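You operate a simulated robot arm through the tools that you are given. There is no shell and no other tool.

You are at the controls of a simulated two-armed robot. One attempt, no reset.

JOB
Feed a ring and a sleeve from their tubes into the steel tray.
Fine: slide each pusher fully forward and back, once; lay both flat in the small steel tray.

The check looks at the end state, three seconds after you hand in, the way a careful person would. Anything else that was tipped, shoved, dropped, spilled or broken makes it a failure.

ROBOT AND FRAMES
Two 7-joint arms with two-finger parallel grippers on one trunk that stands fixed in place. Base frame: the origin is at the foot of the trunk, x ahead of it, y to its left, z up; the work surface is at about z = 860. Units: mm, rad, N and s.
The left shoulder is at [60, 143, 926], the right one opposite. With the tool pointing down near the work surface each hand reaches from about 300 to 720 mm from the base axis, measured 20 degrees to its own side. Payload 1.57 kg a hand.
The TCP of each hand is the grasp point between the finger pads, 30 mm short of the fingertips. In the tool frame z runs along the fingers and y along their closing line. The gripper opens to 110 mm. The fingers are 24 mm wide and 12 mm thick; the gripper's body (48 by 112 mm) begins 78 mm behind the TCP.
Orientation is that of the tool frame in the base frame, as a unit quaternion [x, y, z, w]. With the fingers straight down and closing along the base's y, the tool's x points along the base's -x, its y along +y and its z along -z.

CONTROLS
- The arms move only by the tool drive_tool. It takes "left_steps", "right_steps" or both (then of equal length, played together; a hand with none holds still); each is a list of rows, each a list of 3 entries, a list of its own where there are three numbers: the closure in counts, from 0 (fully open) to 255 (shut), then the shift along the tool's x, y, z in units of 40 mm (1.0 is 40 mm), then the turn, a rotation vector about the tool's x, y, z in units of 8 degrees (1.0 is 8 degrees). In form: [[claw, [dx, dy, dz], [ax, ay, az]], ...]. A call has 1 to 20 rows; each row shifts and turns the commanded pose from where the row before left it, along the tool's axes as they then stand. A call with a number of a shift or a turn outside -1 to 1 is refused whole. A row lasts 0.2 s, in which the tool goes at most 50 mm and 0.15 rad; a call with a longer step from one row to the next is refused whole, and so is a gripper value outside its range. Where a pose cannot be reached the arm comes as near as it can. A force on the tool above 90 N (or 10 N above the force at the start of the call, whichever is more), or a blocked arm, ends the call early, and 0.2 s more pass. The fingers move at their own pace (about 45 mm/s each) and stop on an object; they squeeze with about 26 N. The grip force told is the motor's: it shows also when the fingers shut on nothing. Time passes only in rows, and 0.2 s behind the last, so rows that do not move let the fingers close. It gives the time, the measured TCP pose, the force on the tool (base axes), the opening and the grip force at its end, in the units of the frame above (readings bear some noise), with the torque about the TCP (base axes, N m) and any sound that the robot's microphone picked up.
- Cameras (640 x 400 px; columns grow to the right, rows downward): "scene" is now at [45.2, 15.1, 1530.8]; the picture's right is [0.20, -0.98, 0.00], its down [-0.76, -0.15, -0.64] and it looks along [0.62, 0.13, -0.77] (base axes); focal length 333 px, centre (320, 200). "left" rides on the left gripper at [70, -16, -141] in its tool frame; the picture's right is [0.23, 0.97, 0.00], its down [-0.86, 0.20, -0.48] and it looks along [-0.47, 0.11, 0.88] (tool axes); focal length 222 px, centre (320, 200). "right" rides on the right gripper at [70, 16, -141] in its tool frame; the picture's right is [-0.23, 0.97, 0.00], its down [-0.85, -0.20, -0.48] and it looks along [-0.47, -0.11, 0.88] (tool axes); focal length 222 px, centre (320, 200). There is no depth. A picture from a camera that has moved, and an enlarged one, comes with that camera's place and axes in the base frame and with its lens.
- snapshot(camera): a new picture of that camera. It takes no simulated time.
- lift_body(by): slides the trunk up (or, below 0, down) by that many mm; the arms and the scene camera ride with it, the base frame stays. It gives what a move gives, with no picture.
- pan_tilt(pan, tilt): turns the head with the scene camera to pan (to the left, within 1.501 rad either way) and tilt (down, from -0.506 to 1.204), counted from straight ahead of the robot. It gives what a move gives.
- inspect(camera, box): a new picture of the part [left, top, right, bottom] of that camera's present view, enlarged. It takes no simulated time.
- finish_job(): hands the job in; it is judged then, once.

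Nothing tells you positions but the pictures and the camera data. Unless the task says otherwise, let go and move clear before handing in.

The tools are called after "Call:" as a command line: name --argument value ..., lists and objects as JSON in quotes. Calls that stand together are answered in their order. drive_tool: Moves the arms, as the interface text tells. Its arguments: {"type":"object","properties":{"left_steps":{"type":"array","items":{"type":"array"}},"right_steps":{"type":"array","items":{"type":"array"}}},"required":[]} The other tools are called the same way: lift_body (by) slides the trunk up or down; pan_tilt (pan, tilt) turns the head that bears the scene camera; snapshot (camera) takes a picture; inspect (camera, box) takes an enlarged picture of a part of a camera's view; finish_job () hands the job in.

At the start:

```text
clock: 0.0
left_position: [359.5, 288.3, 1096.0]
left_ee_rot: [0.0, 1.0, 0.001, 0.0]
left_ft_force: [1.2, -0.1, -0.5]
left_moment: [0.03, -0.02, 0.0]
left_finger_gap: 110.1
left_gripper_force: 0.0
right_position: [460.5, -27.1, 1068.7]
right_ee_rot: [0.0, 1.0, 0.0, 0.0]
right_ft_force: [-0.4, 0.3, -0.3]
right_moment: [-0.04, -0.01, 0.02]
right_finger_gap: 110.0
right_gripper_force: 0.2
trunk travel left (down, up): [-525.0, 65.0]
head pan, tilt: [0.199, 0.881]
```

scene: 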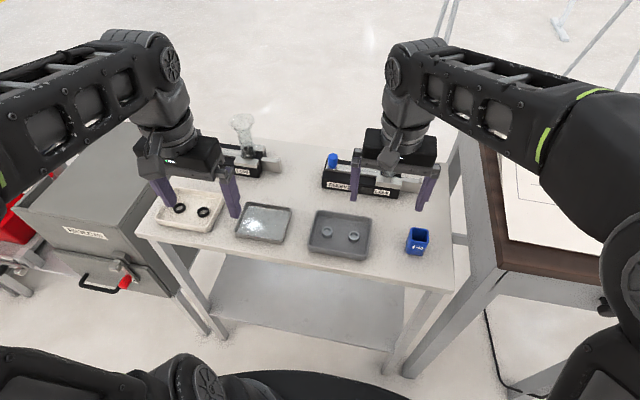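
right: 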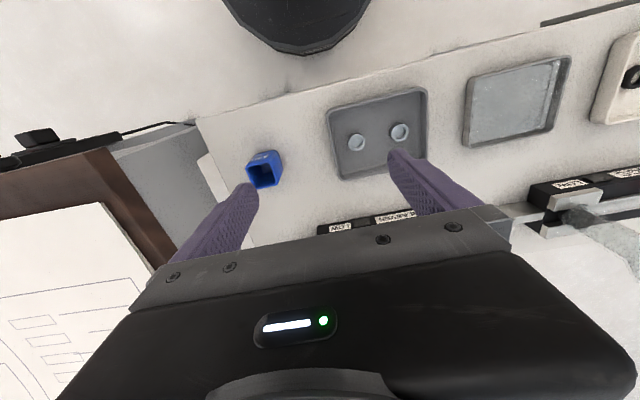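
left: 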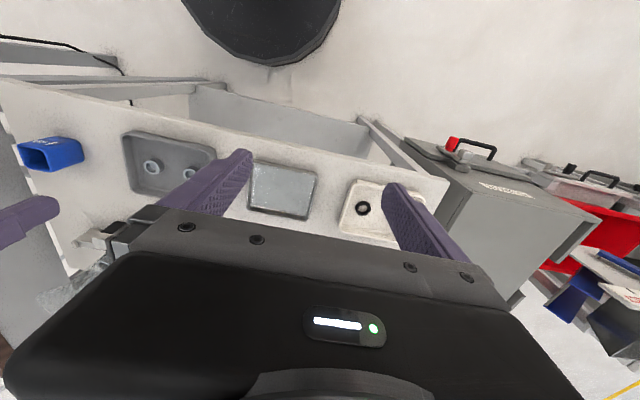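

I see a table with a white tray with black rings, a shiny steel tray, a grey tray with two grey sleeves, a blue bin, and two feeder devices at the back. I'll take close looks before moving.

Call:
inspect --camera "scene" --box '[130, 100, 300, 250]'

Call:
inspect --camera "scene" --box '[290, 120, 460, 270]'

Call:
inspect --camera "right" --box '[300, 40, 640, 260]'

Call:
inspect --camera "left" --box '[0, 100, 460, 300]'

```text
2.67 times, centred on (215, 175) of scene
camera zoom: at [45.2, 15.1, 1530.8], right [0.2, -0.98, 0.0], down [-0.76, -0.15, -0.64], along [0.62, 0.13, -0.77], focal length 888 px, centre (600, 267)
```

zoom: 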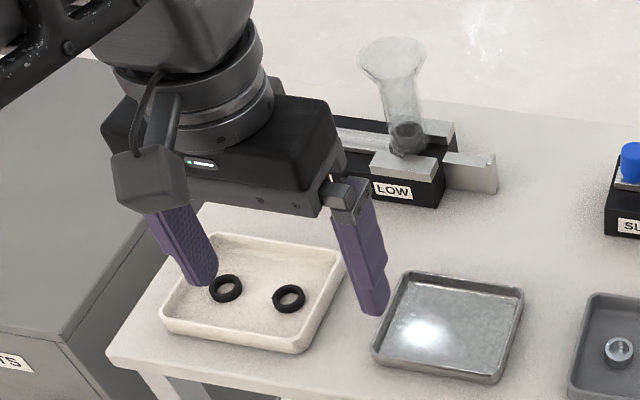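

```text
2.67 times, centred on (375, 195) of scene
camera zoom: at [45.2, 15.1, 1530.8], right [0.2, -0.98, 0.0], down [-0.76, -0.15, -0.64], along [0.62, 0.13, -0.77], focal length 888 px, centre (173, 213)
```

zoom: 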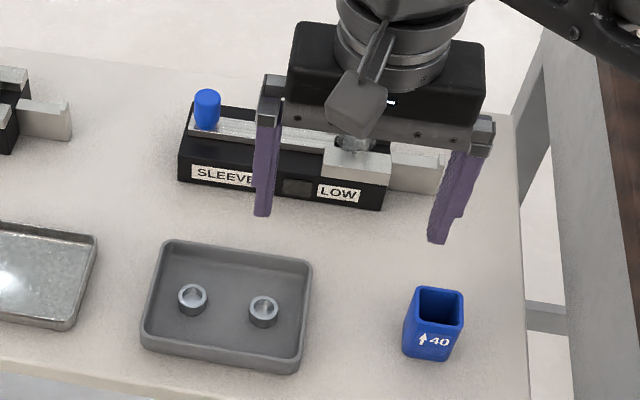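

```text
1.82 times, centred on (470, 150) of right
camera zoom: at [389.8, -12.5, 1212.2], right [0.23, 0.97, 0.0], down [0.85, -0.2, 0.48], along [0.47, -0.11, -0.88], focal length 404 px, centre (47, 291)
```

zoom: 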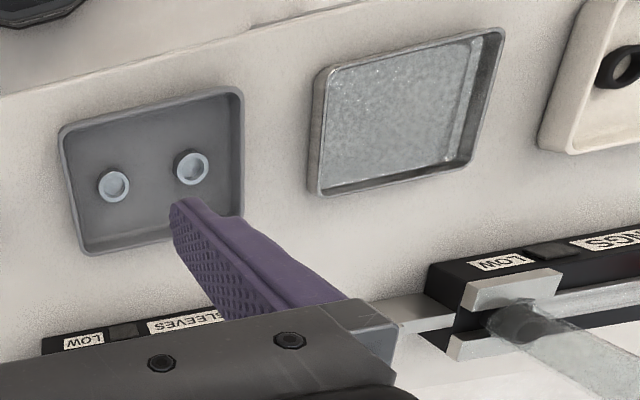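

```text
1.39 times, centred on (230, 200) of left
camera zoom: at [289.9, 271.1, 1238.0], right [-0.23, 0.97, 0.0], down [0.86, 0.2, 0.48], along [0.47, 0.11, -0.88], focal length 309 px, centre (445, 200)
```

zoom: 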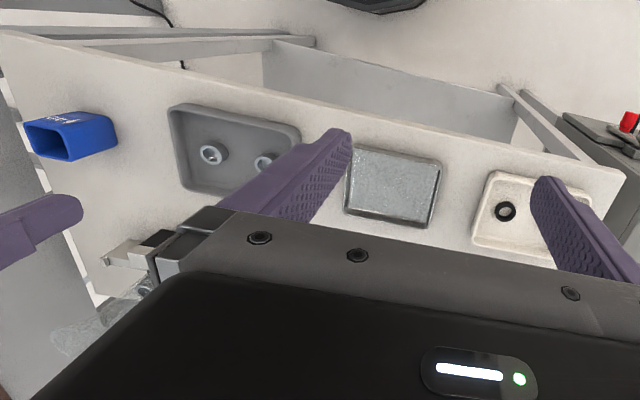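

Two feeders sit at the back (rings on the left, sleeves on the right, with a blue knob on the sleeve pusher), and the loose parts in the trays are not what's wanted. I'll move both hands back and outward for a clear view.

Call:
drive_tool --left_steps '[[0, [0.3, 0.6, -0.3], [0, 0, 0]], [0, [0.3, 0.6, -0.3], [0, 0, 0]], [0, [0.3, 0.6, -0.3], [0, 0, 0]], [0, [0.3, 0.6, -0.3], [0, 0, 0]], [0, [0, 0, 0], [0, 0, 0]], [0, [0, 0, 0], [0, 0, 0]], [0, [0, 0, 0], [0, 0, 0]]]' --right_steps '[[0, [0.4, -0.8, -0.3], [0, 0, 0]], [0, [0.4, -0.8, -0.3], [0, 0, 0]], [0, [0.4, -0.8, -0.3], [0, 0, 0]], [0, [0.4, -0.8, -0.3], [0, 0, 0]], [0, [0.4, -0.8, -0.3], [0, 0, 0]], [0, [0.4, -0.8, -0.3], [0, 0, 0]], [0, [0.4, -0.8, -0.3], [0, 0, 0]]]'

Call:
snapshot --camera "scene"

```text
clock: 1.6
left_position: [335.4, 373.8, 1119.2]
left_ee_rot: [0.0, 1.0, 0.002, -0.003]
left_ft_force: [-0.3, 0.8, 0.5]
left_moment: [0.07, 0.08, 0.0]
left_finger_gap: 110.1
left_gripper_force: 0.0
left hand out of reach, approached as far as the arm can: row 3, 4
right_position: [380.6, -216.3, 1115.3]
right_ee_rot: [-0.005, 0.999, 0.038, 0.003]
right_ft_force: [1.3, -4.5, -2.3]
right_moment: [0.51, 0.11, 0.03]
right_finger_gap: 109.9
right_gripper_force: 0.0
right hand out of reach, approached as far as the arm can: row 4, 5, 6, 7
trunk travel left (down, up): [-525.0, 65.0]
head pan, tilt: [0.199, 0.881]
```

```text
taken
camera scene: at [50.0, 12.6, 1530.5], right [0.2, -0.98, 0.0], down [-0.76, -0.15, -0.63], along [0.62, 0.13, -0.77], focal length 333 px, centre (320, 200)
```

scene: 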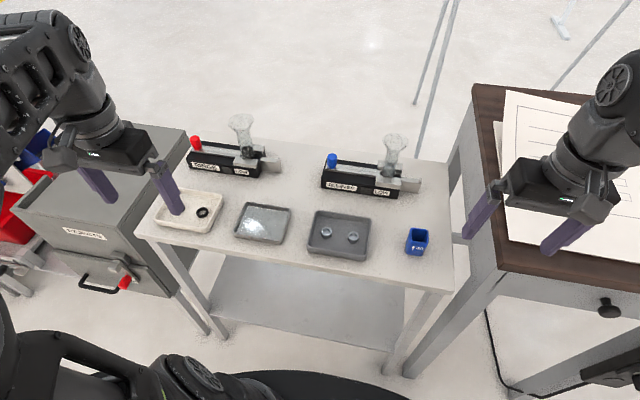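

Now both feeders are visible: the ring feeder with a red knob, the sleeve feeder with a blue knob. I'll look closely at each.

Call:
inspect --camera "scene" --box '[175, 105, 295, 185]'

Call:
inspect --camera "scene" --box '[310, 125, 440, 210]'

Call:
inspect --camera "scene" --box '[215, 190, 385, 270]'

Call:
snapshot --camera "right"

Call:
snapshot --camera "left"

```text
5.00 times, centred on (235, 145) of scene
camera zoom: at [50.0, 12.6, 1530.5], right [0.2, -0.98, 0.0], down [-0.76, -0.15, -0.63], along [0.62, 0.13, -0.77], focal length 1665 px, centre (745, 475)
```

zoom: 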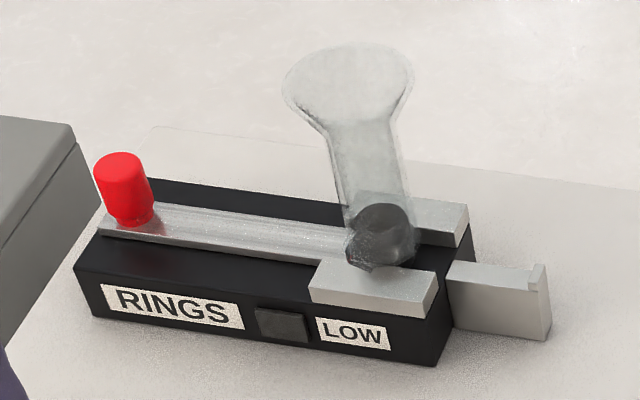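

```text
4.71 times, centred on (375, 168) of scene
camera zoom: at [50.0, 12.6, 1530.5], right [0.2, -0.98, 0.0], down [-0.76, -0.15, -0.63], along [0.62, 0.13, -0.77], focal length 1567 px, centre (61, 353)
```

zoom: 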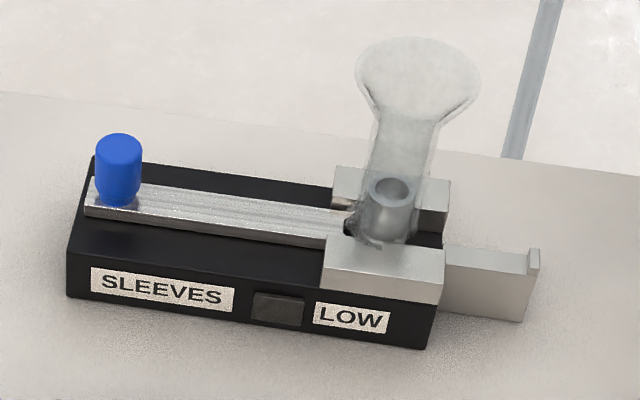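

```text
3.76 times, centred on (300, 230) of scene
camera zoom: at [50.0, 12.6, 1530.5], right [0.2, -0.98, 0.0], down [-0.76, -0.15, -0.63], along [0.62, 0.13, -0.77], focal length 1254 px, centre (395, 87)
```

zoom: 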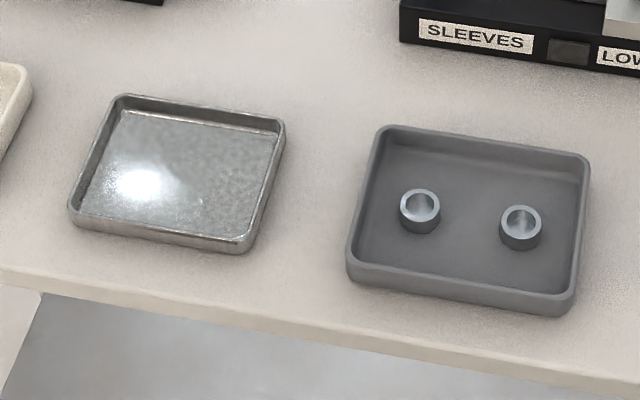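

```text
taken
camera right: at [309.7, -212.8, 1257.4], right [0.22, 0.97, 0.08], down [0.86, -0.23, 0.47], along [0.47, -0.04, -0.88], focal length 222 px, centre (320, 200)
```

right: 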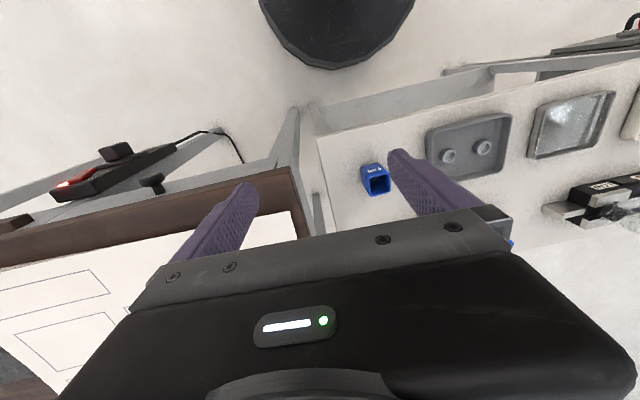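

```text
taken
camera left: at [265.4, 356.4, 1260.3], right [-0.23, 0.97, 0.0], down [0.86, 0.2, 0.48], along [0.46, 0.11, -0.88], focal length 222 px, centre (320, 200)
```

left: 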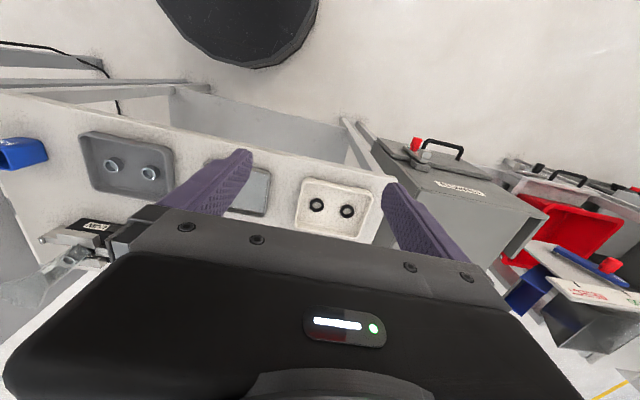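

The sleeve feeder body spans about x 634–707, y −75…126, the ring feeder y 304…506; knobs at about (671,105) and (671,485), exits at the −y ends. The steel tray is centred near (487,243). I'll enlarge the exits further.

Call:
inspect --camera "scene" --box '[380, 160, 430, 200]'

Call:
inspect --camera "scene" --box '[230, 135, 290, 180]'

Call:
inspect --camera "scene" --box '[395, 215, 445, 265]'

Call:
inspect --camera "scene" --box '[180, 125, 240, 180]'

```text
10.00 times, centred on (405, 180) of scene
camera zoom: at [50.0, 12.6, 1530.5], right [0.2, -0.98, 0.0], down [-0.76, -0.15, -0.63], along [0.62, 0.13, -0.77], focal length 3330 px, centre (-530, 400)
```

zoom: 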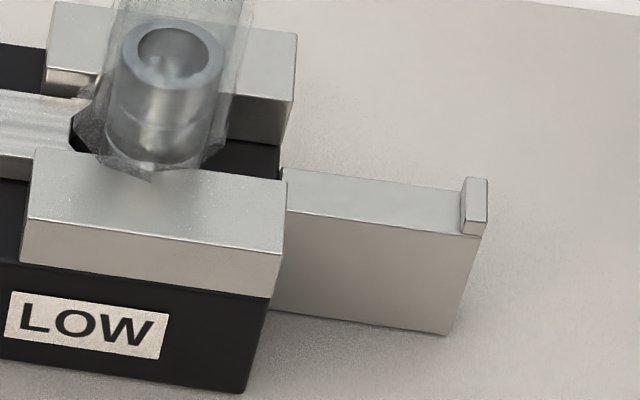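

```text
8.89 times, centred on (260, 158) of scene
camera zoom: at [50.0, 12.6, 1530.5], right [0.2, -0.98, 0.0], down [-0.76, -0.15, -0.63], along [0.62, 0.13, -0.77], focal length 2960 px, centre (853, 578)
```

zoom: 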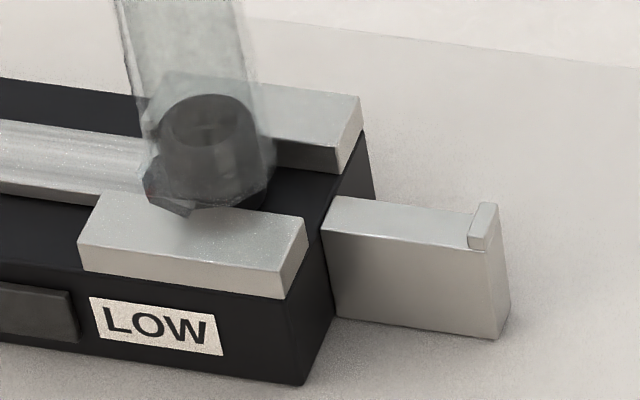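

```text
8.00 times, centred on (420, 240) of scene
camera zoom: at [50.0, 12.6, 1530.5], right [0.2, -0.98, 0.0], down [-0.76, -0.15, -0.63], along [0.62, 0.13, -0.77], focal length 2664 px, centre (-480, -120)
```

zoom: 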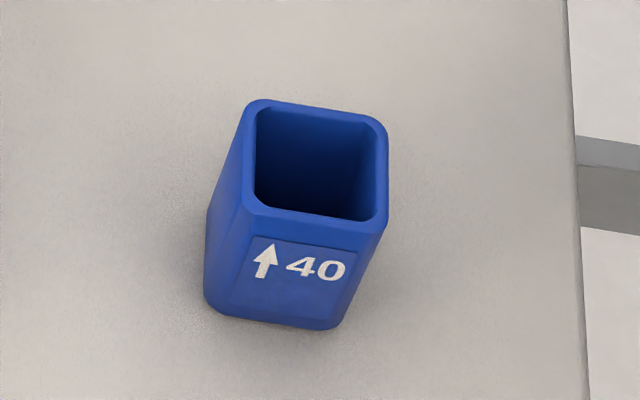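

```text
7.27 times, centred on (210, 152) of scene
camera zoom: at [50.0, 12.6, 1530.5], right [0.2, -0.98, 0.0], down [-0.76, -0.15, -0.63], along [0.62, 0.13, -0.77], focal length 2422 px, centre (1120, 546)
```

zoom: 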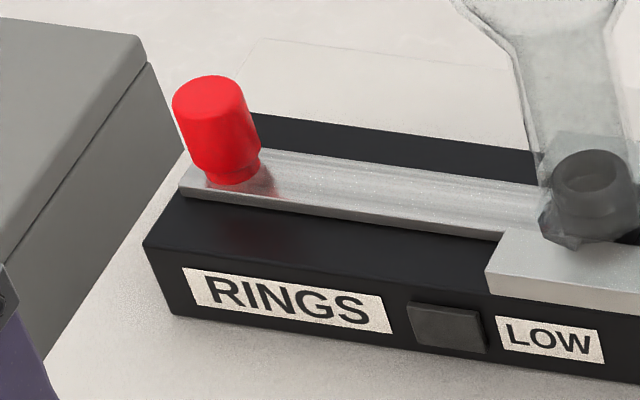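

The exits are narrow open ledges (about x 665–680, top z≈899) with an end stop, so parts can be gripped with fingers closing along x. I need to know how the grey cabinet on the left stands relative to the ring knob before going there.

Call:
inspect --camera "scene" --box '[10, 110, 210, 300]'

Call:
inspect --camera "left" --box '[280, 80, 600, 300]'

```text
2.11 times, centred on (110, 205) of scene
camera zoom: at [50.0, 12.6, 1530.5], right [0.2, -0.98, 0.0], down [-0.76, -0.15, -0.63], along [0.62, 0.13, -0.77], focal length 701 px, centre (762, 190)
```

zoom: 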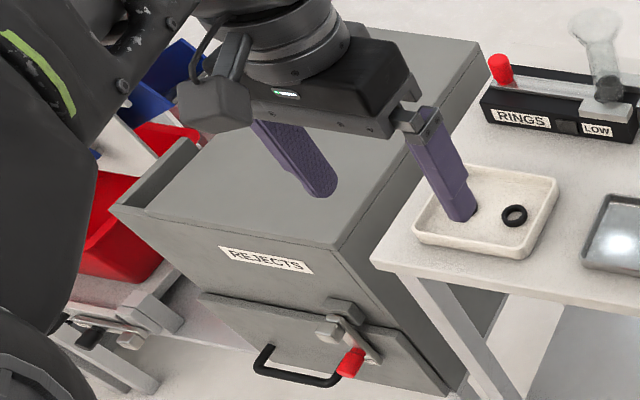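

```text
1.82 times, centred on (440, 190) of left
camera zoom: at [265.4, 356.4, 1260.3], right [-0.23, 0.97, 0.0], down [0.86, 0.2, 0.48], along [0.46, 0.11, -0.88], focal length 404 px, centre (102, 218)
```

zoom: 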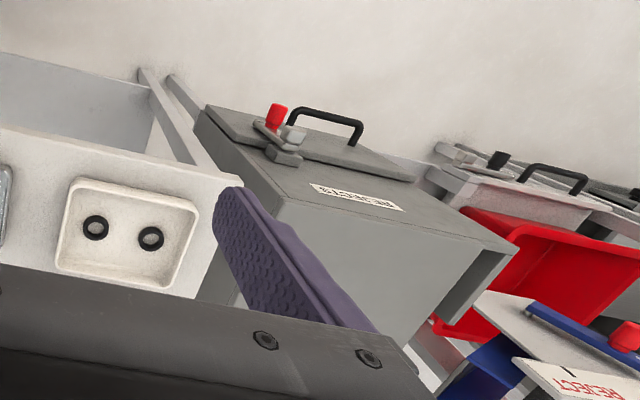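

The REJECTS cabinet top is at about z 818 and y > 620, so it's clear of the ring knob. I'll tilt the left hand outward (fingers forward-down, for reach) and see where it stands.

Call:
drive_tool --left_steps '[[0, [-0.3, 0, 0.3], [0, -1, 0]], [0, [-0.3, 0, 0.3], [0, -1, 0]], [0, [-0.3, 0, 0.3], [0, -1, 0]], [0, [0, 0, 0], [0, 0, 0]], [0, [0, 0, 0], [0, 0, 0]]]'

```text
clock: 2.8
left_position: [371.0, 374.3, 1088.6]
left_ee_rot: [0.0, 0.978, 0.001, 0.208]
left_ft_force: [-0.2, 0.4, -0.6]
left_moment: [0.0, -0.02, 0.0]
left_finger_gap: 110.0
left_gripper_force: 0.1
right_position: [377.9, -216.7, 1116.7]
right_ee_rot: [0.0, 0.999, 0.038, 0.002]
right_ft_force: [0.6, 0.3, -0.1]
right_moment: [0.02, 0.0, -0.01]
right_finger_gap: 110.0
right_gripper_force: 0.0
trunk travel left (down, up): [-525.0, 65.0]
head pan, tilt: [0.199, 0.881]
```

Tilt is right (24°). I'll now carry the left hand above the ring knob at a safe height.

Call:
drive_tool --left_steps '[[0, [-0.72, 0.308, 0.408], [0, 0, 0]], [0, [-0.72, 0.308, 0.408], [0, 0, 0]], [0, [-0.72, 0.308, 0.408], [0, 0, 0]], [0, [-0.72, 0.308, 0.408], [0, 0, 0]], [0, [-0.72, 0.308, 0.408], [0, 0, 0]], [0, [-0.72, 0.308, 0.408], [0, 0, 0]], [0, [-0.72, 0.308, 0.408], [0, 0, 0]], [0, [-0.72, 0.308, 0.408], [0, 0, 0]], [0, [-0.72, 0.308, 0.408], [0, 0, 0]], [0, [0, 0, 0], [0, 0, 0]], [0, [0, 0, 0], [0, 0, 0]]]'

Call:
snapshot --camera "left"

Call:
snapshot --camera "scene"

```text
clock: 5.2
left_position: [669.1, 484.2, 1057.3]
left_ee_rot: [0.001, 0.978, 0.0, 0.207]
left_ft_force: [0.4, 0.5, 0.3]
left_moment: [0.01, 0.02, 0.03]
left_finger_gap: 110.1
left_gripper_force: 0.0
right_position: [377.7, -218.7, 1115.6]
right_ee_rot: [0.001, 0.999, 0.037, 0.002]
right_ft_force: [0.7, -0.3, -0.3]
right_moment: [0.01, -0.01, 0.01]
right_finger_gap: 109.8
right_gripper_force: 0.1
trunk travel left (down, up): [-525.0, 65.0]
head pan, tilt: [0.199, 0.881]
```

```text
taken
camera left: at [547.1, 467.1, 1157.9], right [-0.21, 0.97, -0.09], down [0.59, 0.2, 0.78], along [0.78, 0.11, -0.61], focal length 222 px, centre (320, 200)
```

left: 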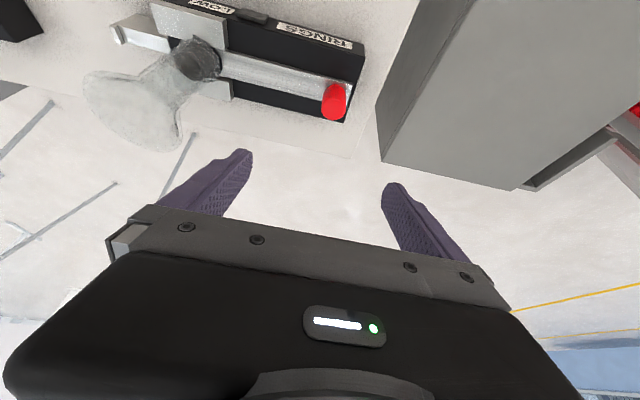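

```text
taken
camera scene: at [45.7, 15.3, 1530.7], right [0.2, -0.98, 0.0], down [-0.76, -0.15, -0.64], along [0.62, 0.13, -0.77], focal length 333 px, centre (320, 200)
```

scene: 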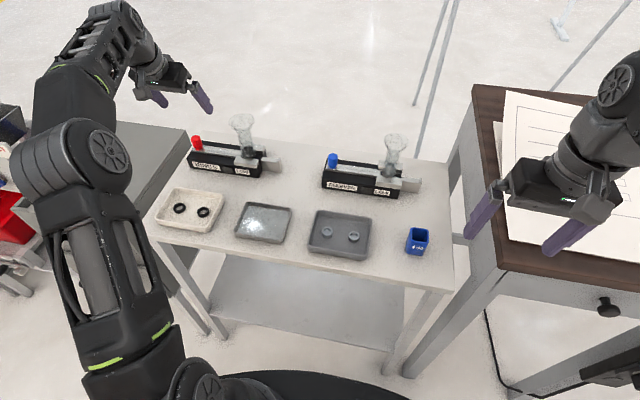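

The hand is over the ring knob region; I'll refine the knob's location from both cameras.

Call:
inspect --camera "left" --box '[100, 0, 380, 150]'

Call:
inspect --camera "scene" --box '[175, 105, 295, 185]'

```text
2.29 times, centred on (240, 75) of left
camera zoom: at [547.1, 467.1, 1157.9], right [-0.21, 0.97, -0.09], down [0.59, 0.2, 0.78], along [0.78, 0.11, -0.61], focal length 508 px, centre (503, 486)
```

zoom: 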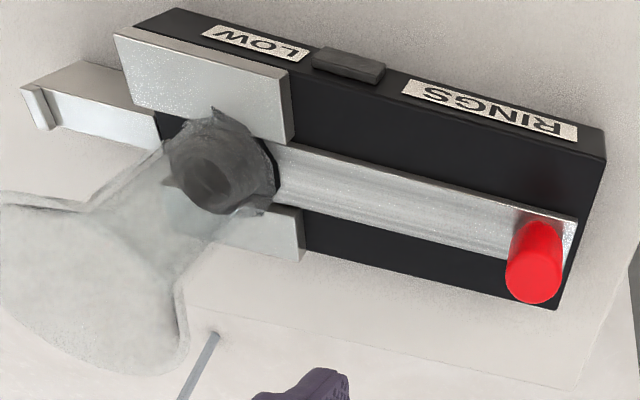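

```text
5.00 times, centred on (235, 145) of scene
camera zoom: at [45.7, 15.3, 1530.7], right [0.2, -0.98, 0.0], down [-0.76, -0.15, -0.64], along [0.62, 0.13, -0.77], focal length 1665 px, centre (745, 475)
```

zoom: 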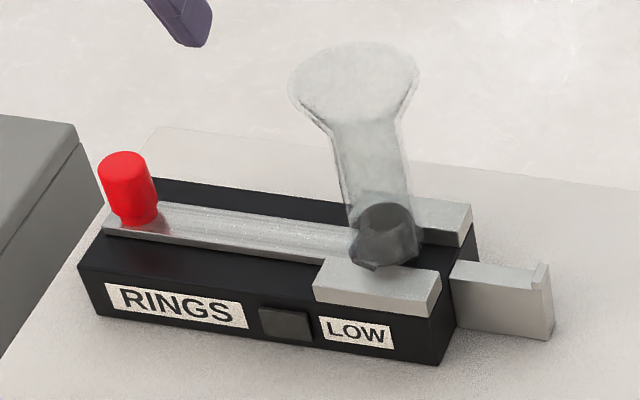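

Knob top is near (667, 485, 949). I'll descend to TCP z≈955 with open fingers straddling it in y, and look before closing.

Call:
drive_tool --left_steps '[[0, [0.319, 0.02, 0.58], [0, 0, 0]], [0, [0.319, 0.0, 0.58], [0, 0, 0]], [0, [0.319, 0.0, 0.58], [0, 0, 0]], [0, [0.25, 0, 0.5], [0, 0, 0]], [0, [0, 0, 0], [0, 0, 0]], [0, [0, 0, 0], [0, 0, 0]]]'

Call:
snapshot --camera "left"

Call:
inspect --camera "scene" --box '[145, 85, 295, 185]'

```text
clock: 6.6
left_position: [657.8, 486.5, 956.4]
left_ee_rot: [0.0, 0.978, 0.0, 0.208]
left_ft_force: [-0.1, 0.5, -0.5]
left_moment: [0.0, -0.02, 0.04]
left_finger_gap: 110.2
left_gripper_force: 0.1
right_position: [377.5, -217.5, 1115.3]
right_ee_rot: [0.0, 0.999, 0.038, 0.003]
right_ft_force: [-0.3, -0.9, 0.0]
right_moment: [0.01, 0.01, 0.01]
right_finger_gap: 109.9
right_gripper_force: 0.0
trunk travel left (down, up): [-525.0, 65.0]
head pan, tilt: [0.199, 0.881]
```

```text
taken
camera left: at [537.1, 470.2, 1057.4], right [-0.21, 0.97, -0.09], down [0.59, 0.2, 0.78], along [0.78, 0.11, -0.61], focal length 222 px, centre (320, 200)
```

left: 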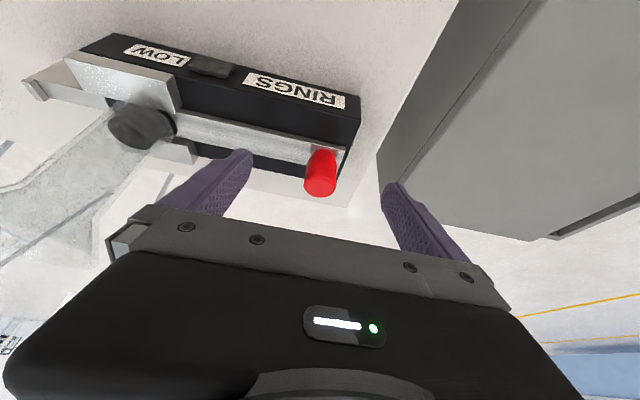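

```text
4.00 times, centred on (220, 135) of scene
camera zoom: at [45.3, 15.2, 1530.8], right [0.2, -0.98, 0.0], down [-0.76, -0.15, -0.64], along [0.62, 0.13, -0.77], focal length 1332 px, centre (720, 460)
```

zoom: 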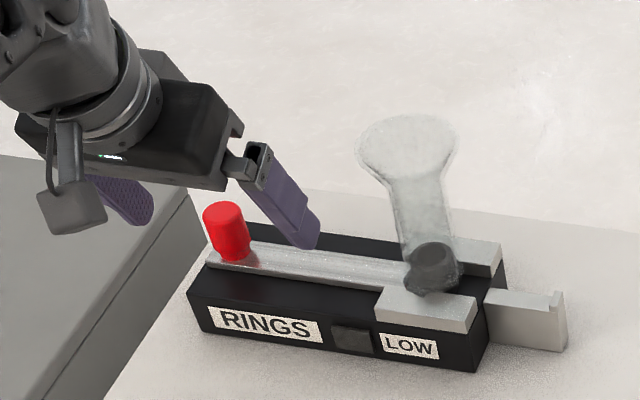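

The knob is centred between the fingers. I'll go down the last 10 mm and close on it.

Call:
drive_tool --left_steps '[[0, [0.01, 0.0, 0.27], [0, 0, 0]], [0, [0, 0, 0], [0, 0, 0]], [150, [0, 0, 0], [0, 0, 0]], [150, [0, 0, 0], [0, 0, 0]], [150, [0, 0, 0], [0, 0, 0]], [150, [0, 0, 0], [0, 0, 0]], [150, [0, 0, 0], [0, 0, 0]]]'

Call:
snapshot --camera "left"

Call:
inspect --camera "scene" --box '[145, 85, 295, 185]'

```text
clock: 8.2
left_position: [663.3, 485.9, 945.6]
left_ee_rot: [0.001, 0.978, 0.001, 0.208]
left_ft_force: [-0.5, 0.3, -0.3]
left_moment: [0.03, -0.01, 0.02]
left_finger_gap: 45.2
left_gripper_force: 0.1
right_position: [377.3, -217.6, 1116.0]
right_ee_rot: [-0.001, 0.999, 0.038, 0.003]
right_ft_force: [-0.8, -0.4, 0.1]
right_moment: [-0.03, 0.04, 0.01]
right_finger_gap: 109.9
right_gripper_force: 0.0
trunk travel left (down, up): [-525.0, 65.0]
head pan, tilt: [0.199, 0.881]
```

```text
taken
camera left: at [541.8, 469.5, 1047.9], right [-0.21, 0.97, -0.09], down [0.59, 0.2, 0.79], along [0.78, 0.11, -0.61], focal length 222 px, centre (320, 200)
```

left: 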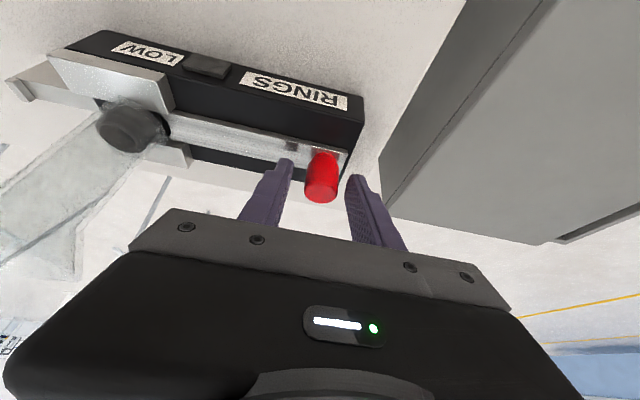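

```text
4.00 times, centred on (220, 135) of scene
camera zoom: at [45.3, 15.2, 1530.8], right [0.2, -0.98, 0.0], down [-0.76, -0.15, -0.64], along [0.62, 0.13, -0.77], focal length 1332 px, centre (720, 460)
```

zoom: 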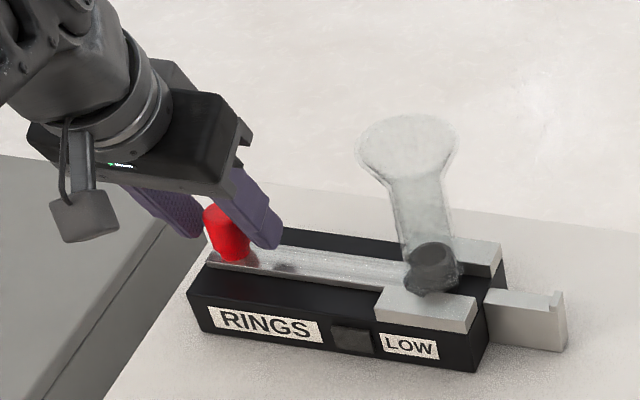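

The knob sits between the fingertips. Closing fully.

Call:
drive_tool --left_steps '[[255, [0, 0, 0], [0, 0, 0]], [255, [0, 0, 0], [0, 0, 0]], [255, [0, 0, 0], [0, 0, 0]], [255, [0, 0, 0], [0, 0, 0]]]'

Call:
inspect --camera "left" --box '[200, 80, 440, 230]'

```text
clock: 9.2
left_position: [664.0, 488.1, 945.8]
left_ee_rot: [0.0, 0.978, 0.001, 0.207]
left_ft_force: [0.0, 2.5, 0.8]
left_moment: [-0.42, 0.08, 0.0]
left_finger_gap: 26.0
left_gripper_force: 37.2
right_position: [378.1, -217.6, 1115.9]
right_ee_rot: [0.0, 0.999, 0.038, 0.002]
right_ft_force: [0.0, 0.6, -0.7]
right_moment: [-0.01, 0.03, -0.01]
right_finger_gap: 110.0
right_gripper_force: 0.0
trunk travel left (down, up): [-525.0, 65.0]
head pan, tilt: [0.199, 0.881]
```

```text
2.67 times, centred on (320, 155) of left
camera zoom: at [541.8, 469.9, 1047.9], right [-0.21, 0.97, -0.09], down [0.59, 0.2, 0.79], along [0.78, 0.11, -0.61], focal length 592 px, centre (320, 320)
```

zoom: 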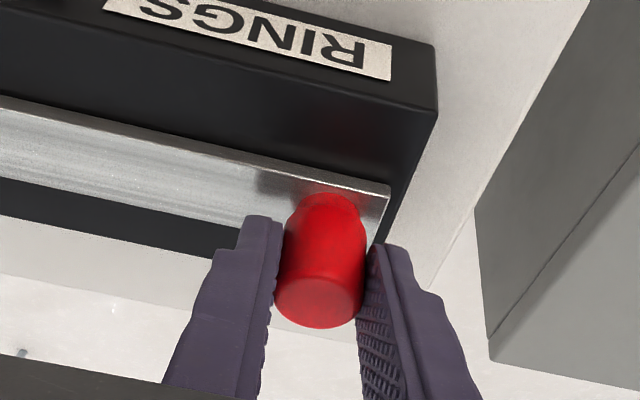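

Knob gripped (gap 26 mm). I'll slide it forward (−y) gently, 30 mm first.

Call:
drive_tool --left_steps '[[255, [0, -0.15, 0], [0, 0, 0]], [255, [0, -0.15, 0], [0, 0, 0]], [255, [0, -0.15, 0], [0, 0, 0]], [255, [0, -0.15, 0], [0, 0, 0]], [255, [0, -0.15, 0], [0, 0, 0]], [255, [0, 0, 0], [0, 0, 0]]]'

Call:
inspect --camera "scene" --box '[145, 85, 295, 185]'

```text
clock: 10.6
left_position: [662.8, 455.9, 947.2]
left_ee_rot: [0.001, 0.978, 0.0, 0.209]
left_ft_force: [5.7, -0.8, -2.6]
left_moment: [-0.59, -0.54, -0.01]
left_finger_gap: 25.5
left_gripper_force: 37.2
right_position: [378.8, -219.4, 1115.1]
right_ee_rot: [0.0, 0.999, 0.038, 0.002]
right_ft_force: [-0.2, 0.0, 0.2]
right_moment: [-0.02, 0.02, 0.03]
right_finger_gap: 109.7
right_gripper_force: 0.1
trunk travel left (down, up): [-525.0, 65.0]
head pan, tilt: [0.199, 0.881]
```

```text
4.00 times, centred on (220, 135) of scene
camera zoom: at [46.3, 15.3, 1530.7], right [0.2, -0.98, 0.0], down [-0.76, -0.15, -0.64], along [0.62, 0.13, -0.77], focal length 1332 px, centre (720, 460)
```

zoom: 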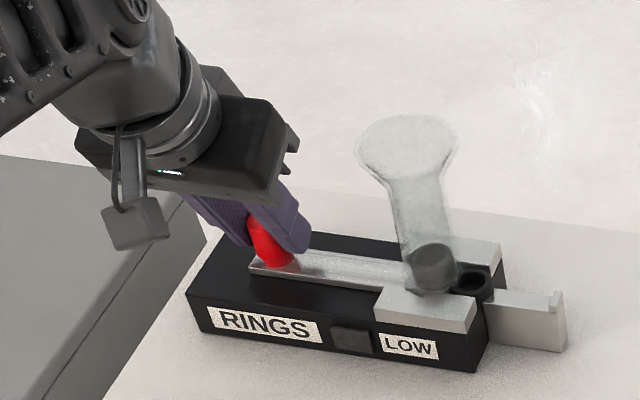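

The slide moves and a ring is emerging from under the tube. Continuing forward in small steps.

Call:
drive_tool --left_steps '[[255, [0, -0.13, 0], [0, 0, 0]], [255, [0, -0.13, 0], [0, 0, 0]], [255, [0, -0.13, 0], [0, 0, 0]], [255, [0, 0, 0], [0, 0, 0]]]'

Call:
inspect --camera "scene" --box '[145, 85, 295, 185]'

```text
clock: 11.6
left_position: [663.4, 440.7, 947.8]
left_ee_rot: [0.0, 0.978, 0.001, 0.207]
left_ft_force: [5.2, 0.8, -3.0]
left_moment: [-0.57, -0.56, -0.03]
left_finger_gap: 25.6
left_gripper_force: 37.1
right_position: [377.4, -216.5, 1115.3]
right_ee_rot: [0.001, 0.999, 0.037, 0.002]
right_ft_force: [0.5, -0.2, -0.2]
right_moment: [0.0, 0.04, -0.01]
right_finger_gap: 110.1
right_gripper_force: 0.1
trunk travel left (down, up): [-525.0, 65.0]
head pan, tilt: [0.199, 0.881]
```

```text
4.00 times, centred on (220, 135) of scene
camera zoom: at [46.1, 15.5, 1530.7], right [0.2, -0.98, 0.0], down [-0.76, -0.15, -0.64], along [0.62, 0.13, -0.77], focal length 1332 px, centre (720, 460)
```

zoom: 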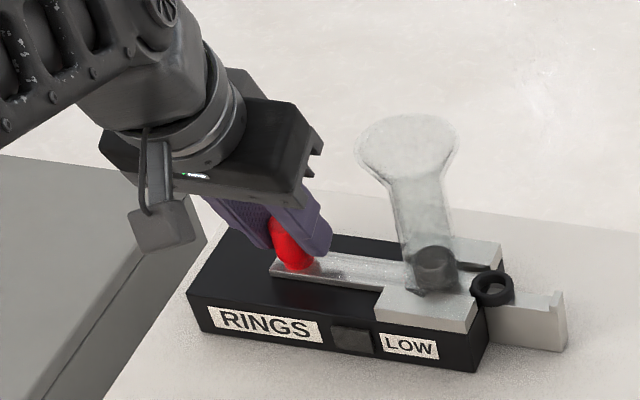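

The ring is moving onto the ledge. Continuing carefully to the stop.

Call:
drive_tool --left_steps '[[255, [0, -0.1, 0], [0, 0, 0]], [255, [0, -0.1, 0], [0, 0, 0]], [255, [0, 0, 0], [0, 0, 0]]]'

Call:
inspect --camera "scene" --box '[145, 85, 295, 185]'

```text
clock: 12.4
left_position: [664.3, 432.4, 947.4]
left_ee_rot: [0.001, 0.978, 0.0, 0.207]
left_ft_force: [5.7, -0.4, 0.8]
left_moment: [-0.56, 0.83, -0.06]
left_finger_gap: 25.6
left_gripper_force: 36.6
right_position: [377.5, -218.5, 1116.3]
right_ee_rot: [0.0, 0.999, 0.038, 0.002]
right_ft_force: [0.3, -0.5, -0.1]
right_moment: [0.04, -0.01, -0.01]
right_finger_gap: 110.0
right_gripper_force: 0.0
trunk travel left (down, up): [-525.0, 65.0]
head pan, tilt: [0.199, 0.881]
```

```text
4.00 times, centred on (220, 135) of scene
camera zoom: at [46.1, 15.2, 1530.8], right [0.2, -0.98, 0.0], down [-0.76, -0.15, -0.64], along [0.62, 0.13, -0.77], focal length 1332 px, centre (720, 460)
```

zoom: 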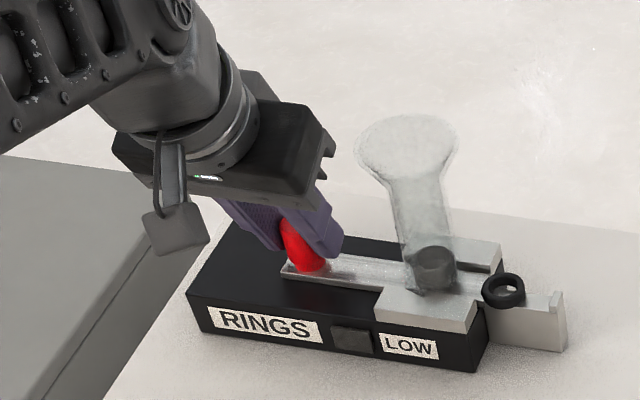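

Still low force, not at the stop yet. Continuing in 3 mm steps.

Call:
drive_tool --left_steps '[[255, [0, -0.075, 0], [0, 0, 0]], [255, [0, -0.075, 0], [0, 0, 0]], [255, [0, 0, 0], [0, 0, 0]]]'

Call:
inspect --camera "scene" --box '[145, 85, 295, 185]'

```text
clock: 13.2
left_position: [663.1, 426.4, 946.4]
left_ee_rot: [0.0, 0.978, 0.002, 0.208]
left_ft_force: [9.2, 1.7, 0.4]
left_moment: [-0.56, -0.36, 0.04]
left_finger_gap: 25.8
left_gripper_force: 36.9
right_position: [378.4, -217.6, 1115.4]
right_ee_rot: [0.002, 0.999, 0.037, 0.002]
right_ft_force: [0.3, 0.2, 0.7]
right_moment: [0.01, 0.01, -0.04]
right_finger_gap: 110.0
right_gripper_force: 0.0
trunk travel left (down, up): [-525.0, 65.0]
head pan, tilt: [0.199, 0.881]
```

```text
4.00 times, centred on (220, 135) of scene
camera zoom: at [46.4, 15.3, 1530.7], right [0.2, -0.98, 0.0], down [-0.76, -0.15, -0.64], along [0.62, 0.13, -0.77], focal length 1332 px, centre (720, 460)
```

zoom: 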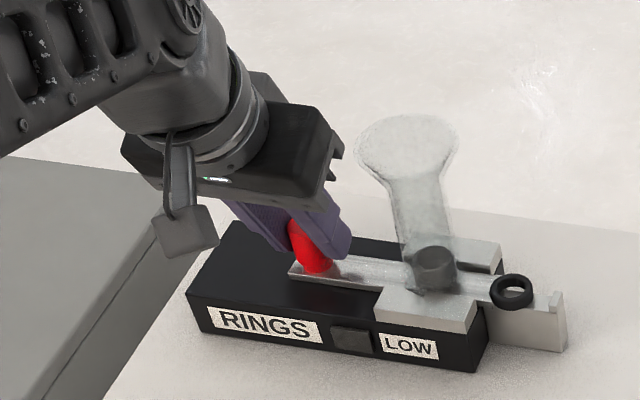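

Call:
drive_tool --left_steps '[[255, [0, -0.075, 0], [0, 0, 0]], [255, [0, -0.05, 0], [0, 0, 0]], [255, [0, 0, 0], [0, 0, 0]]]'

Call:
inspect --camera "scene" --box '[195, 115, 295, 185]'

Call:
inspect --camera "left" --box '[0, 0, 360, 230]'

```text
clock: 14.0
left_position: [662.7, 420.9, 947.9]
left_ee_rot: [0.0, 0.978, 0.0, 0.208]
left_ft_force: [10.5, 0.8, 1.0]
left_moment: [-0.55, -1.07, 0.02]
left_finger_gap: 25.8
left_gripper_force: 36.7
right_position: [378.4, -218.1, 1115.8]
right_ee_rot: [0.0, 0.999, 0.038, 0.002]
right_ft_force: [0.0, 0.2, -0.5]
right_moment: [-0.02, 0.01, 0.01]
right_finger_gap: 109.9
right_gripper_force: 0.0
trunk travel left (down, up): [-525.0, 65.0]
head pan, tilt: [0.199, 0.881]
```

```text
5.71 times, centred on (245, 150) of scene
camera zoom: at [46.3, 15.2, 1530.8], right [0.2, -0.98, 0.0], down [-0.76, -0.15, -0.64], along [0.62, 0.13, -0.77], focal length 1903 px, centre (749, 486)
```

zoom: 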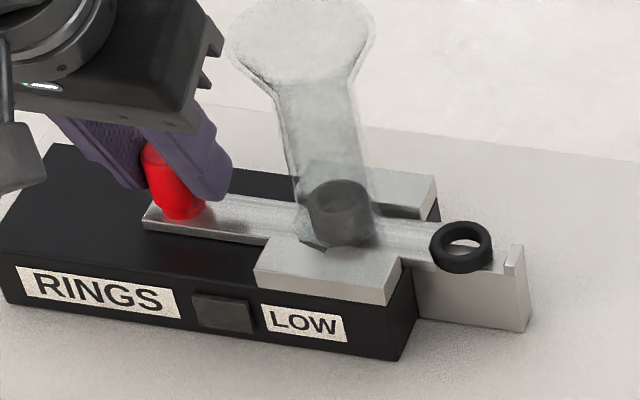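

```text
1.74 times, centred on (180, 115) of left
camera zoom: at [541.6, 403.9, 1047.9], right [-0.21, 0.97, -0.09], down [0.59, 0.2, 0.79], along [0.78, 0.11, -0.61], focal length 386 px, centre (564, 348)
```

zoom: 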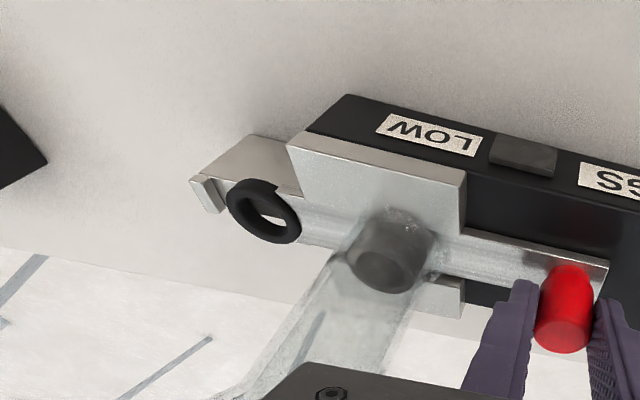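

The ring sits on the ledge with a few mm left before the lip. I'll feel for the stop in 2 mm steps.

Call:
drive_tool --left_steps '[[255, [0, -0.05, 0], [0, 0, 0]], [255, [0, 0, 0], [0, 0, 0]]]'

Call:
inspect --camera "scene" --box '[195, 115, 295, 185]'

```text
clock: 14.6
left_position: [664.6, 418.3, 948.2]
left_ee_rot: [0.001, 0.978, 0.001, 0.208]
left_ft_force: [8.4, -1.1, 1.5]
left_moment: [-0.6, -0.78, -0.02]
left_finger_gap: 25.5
left_gripper_force: 36.6
right_position: [378.0, -218.3, 1115.4]
right_ee_rot: [0.0, 0.999, 0.037, 0.003]
right_ft_force: [0.4, 0.2, 0.1]
right_moment: [-0.03, 0.04, 0.01]
right_finger_gap: 109.8
right_gripper_force: 0.0
trunk travel left (down, up): [-525.0, 65.0]
head pan, tilt: [0.199, 0.881]
```

```text
5.71 times, centred on (245, 150) of scene
camera zoom: at [46.1, 15.0, 1530.8], right [0.2, -0.98, 0.0], down [-0.76, -0.15, -0.64], along [0.62, 0.13, -0.77], focal length 1903 px, centre (749, 486)
```

zoom: 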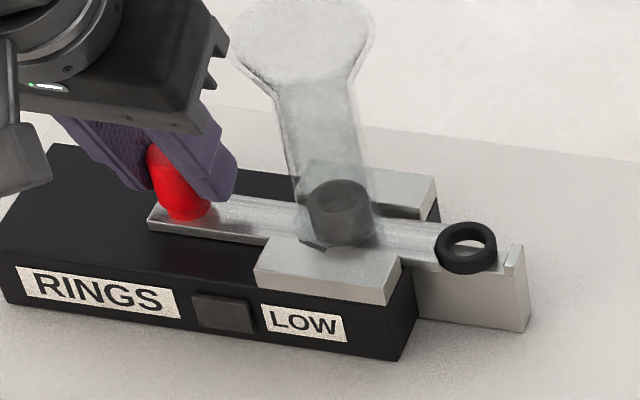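

The slide still moves freely, but my gripper body is nearing the funnel. I'll check that clearance before going on.

Call:
snapshot --camera "left"

Call:
inspect --camera "scene" --box '[195, 95, 275, 145]'

```text
taken
camera left: at [541.6, 401.4, 1048.0], right [-0.21, 0.97, -0.09], down [0.59, 0.2, 0.78], along [0.78, 0.11, -0.61], focal length 222 px, centre (320, 200)
```

left: 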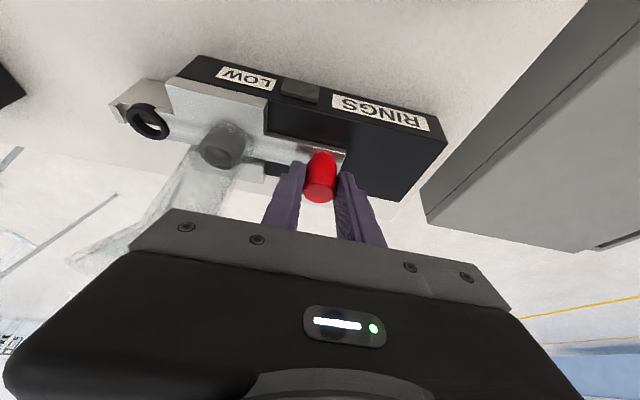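

```text
8.00 times, centred on (235, 120) of scene
camera zoom: at [46.1, 15.0, 1530.8], right [0.2, -0.98, 0.0], down [-0.76, -0.15, -0.64], along [0.62, 0.13, -0.77], focal length 2664 px, centre (1000, 840)
```

zoom: 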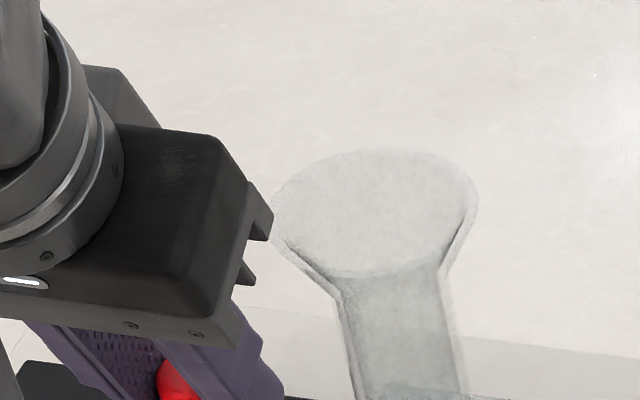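

The gripper body is close to the funnel in y (though slightly above its rim). I'll yaw the hand 10° about vertical around the knob, which swings the body's near end back away from the funnel.

Call:
drive_tool --left_steps '[[255, [0, 0, 0], [0.254, 0, 0.571]], [255, [0, 0, 0], [0.254, 0, 0.571]], [255, [0, 0, 0], [0, 0, 0]]]'

Call:
inspect --camera "scene" --box '[175, 95, 295, 185]'

```text
clock: 15.4
left_position: [661.1, 418.4, 947.0]
left_ee_rot: [0.087, 0.974, -0.018, 0.207]
left_ft_force: [-0.1, -0.3, 4.9]
left_moment: [0.01, 0.51, -0.24]
left_finger_gap: 25.3
left_gripper_force: 36.8
right_position: [377.5, -217.6, 1116.6]
right_ee_rot: [0.001, 0.999, 0.038, 0.003]
right_ft_force: [-0.2, 0.4, 0.8]
right_moment: [0.0, -0.02, 0.03]
right_finger_gap: 109.8
right_gripper_force: 0.0
trunk travel left (down, up): [-525.0, 65.0]
head pan, tilt: [0.199, 0.881]
```

```text
4.44 times, centred on (235, 140) of scene
camera zoom: at [44.7, 14.8, 1530.8], right [0.2, -0.98, 0.0], down [-0.76, -0.15, -0.64], along [0.62, 0.13, -0.77], focal length 1480 px, centre (698, 467)
```

zoom: 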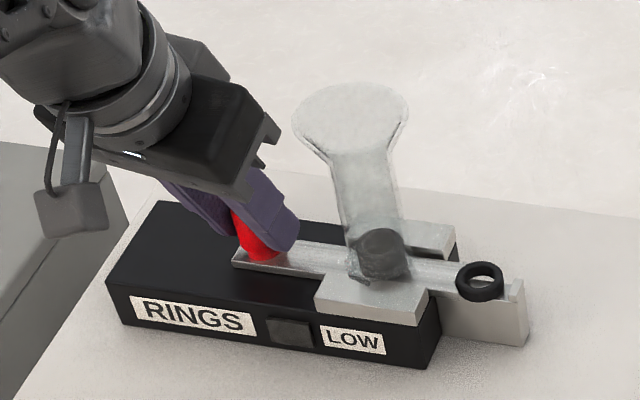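

Clearance improved. Continuing the forward push in 2 mm steps along base −y.

Call:
drive_tool --left_steps '[[255, [-0.0081, -0.0492, 0.0036], [0, 0, 0]], [255, [0, 0, 0], [0, 0, 0]]]'

Call:
inspect --camera "scene" --box '[195, 115, 295, 185]'

```text
clock: 16.0
left_position: [660.8, 418.7, 945.9]
left_ee_rot: [0.086, 0.974, -0.016, 0.207]
left_ft_force: [-1.2, 3.4, 5.2]
left_moment: [0.27, 0.95, -0.35]
left_finger_gap: 25.2
left_gripper_force: 36.9
right_position: [377.6, -217.0, 1115.5]
right_ee_rot: [0.0, 0.999, 0.038, 0.003]
right_ft_force: [0.4, -0.3, -0.5]
right_moment: [-0.01, 0.02, 0.0]
right_finger_gap: 110.0
right_gripper_force: 0.0
trunk travel left (down, up): [-525.0, 65.0]
head pan, tilt: [0.199, 0.881]
```

```text
5.71 times, centred on (245, 150) of scene
camera zoom: at [44.7, 15.1, 1530.8], right [0.2, -0.98, 0.0], down [-0.76, -0.15, -0.64], along [0.62, 0.13, -0.77], focal length 1903 px, centre (749, 486)
```

zoom: 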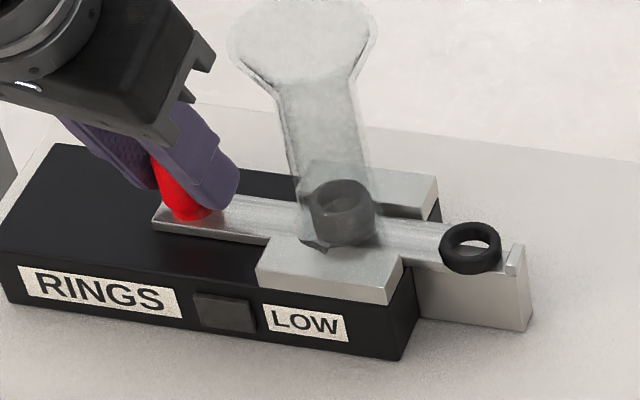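

A y-force is starting to build (3.4 N); I may be touching the stop. One more 2 mm.

Call:
drive_tool --left_steps '[[255, [-0.0081, -0.0492, 0.0036], [0, 0, 0]], [255, [0, 0, 0], [0, 0, 0]], [255, [0, 0, 0], [0, 0, 0]]]'

Call:
inspect --camera "scene" --box '[195, 115, 295, 185]'

```text
clock: 16.8
left_position: [660.8, 417.7, 946.3]
left_ee_rot: [0.083, 0.975, -0.016, 0.207]
left_ft_force: [-2.8, 11.3, 4.3]
left_moment: [0.38, 0.67, -0.06]
left_finger_gap: 25.6
left_gripper_force: 36.6
right_position: [377.0, -216.9, 1116.3]
right_ee_rot: [0.0, 0.999, 0.037, 0.003]
right_ft_force: [-0.3, 0.7, -0.6]
right_moment: [0.01, 0.02, -0.04]
right_finger_gap: 109.9
right_gripper_force: 0.0
trunk travel left (down, up): [-525.0, 65.0]
head pan, tilt: [0.199, 0.881]
```

```text
5.71 times, centred on (245, 150) of scene
camera zoom: at [44.6, 16.5, 1530.8], right [0.2, -0.98, 0.0], down [-0.76, -0.15, -0.64], along [0.62, 0.13, -0.77], focal length 1903 px, centre (749, 486)
```

zoom: 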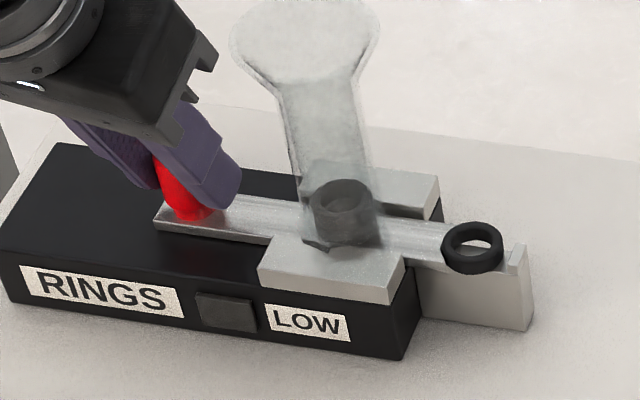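

The stop is reached (11 N, 70 mm stroke) and the ring lies on the ledge. Now I'll draw the pusher back.

Call:
drive_tool --left_steps '[[255, [0.0243, 0.1476, -0.0107], [0, 0, 0]], [255, [0.0243, 0.1476, -0.0107], [0, 0, 0]], [255, [0.0243, 0.1476, -0.0107], [0, 0, 0]], [255, [0.0243, 0.1476, -0.0107], [0, 0, 0]], [255, [0.0243, 0.1476, -0.0107], [0, 0, 0]], [255, [0, 0, 0], [0, 0, 0]]]'

Call:
inspect --camera "scene" --box '[185, 115, 295, 185]'

```text
clock: 18.2
left_position: [662.9, 445.7, 946.6]
left_ee_rot: [0.086, 0.975, -0.018, 0.206]
left_ft_force: [-10.8, -0.2, -6.1]
left_moment: [0.19, 0.45, -0.25]
left_finger_gap: 25.1
left_gripper_force: 36.8
right_position: [377.3, -217.6, 1115.0]
right_ee_rot: [0.0, 0.999, 0.037, 0.003]
right_ft_force: [0.3, 0.1, 0.0]
right_moment: [0.01, -0.01, -0.03]
right_finger_gap: 110.0
right_gripper_force: 0.0
trunk travel left (down, up): [-525.0, 65.0]
head pan, tilt: [0.199, 0.881]
```

```text
5.71 times, centred on (240, 150) of scene
camera zoom: at [44.7, 15.6, 1530.7], right [0.2, -0.98, 0.0], down [-0.76, -0.15, -0.64], along [0.62, 0.13, -0.77], focal length 1903 px, centre (777, 486)
```

zoom: 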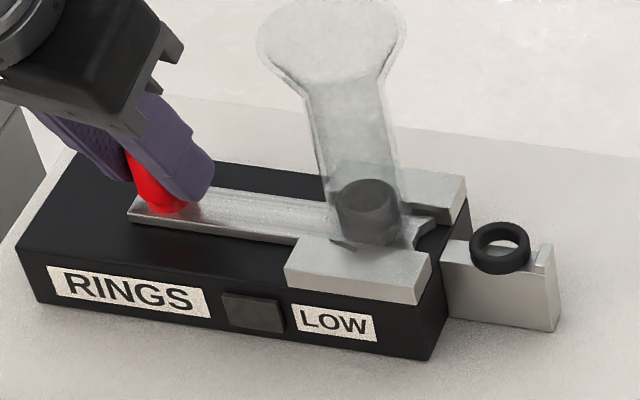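

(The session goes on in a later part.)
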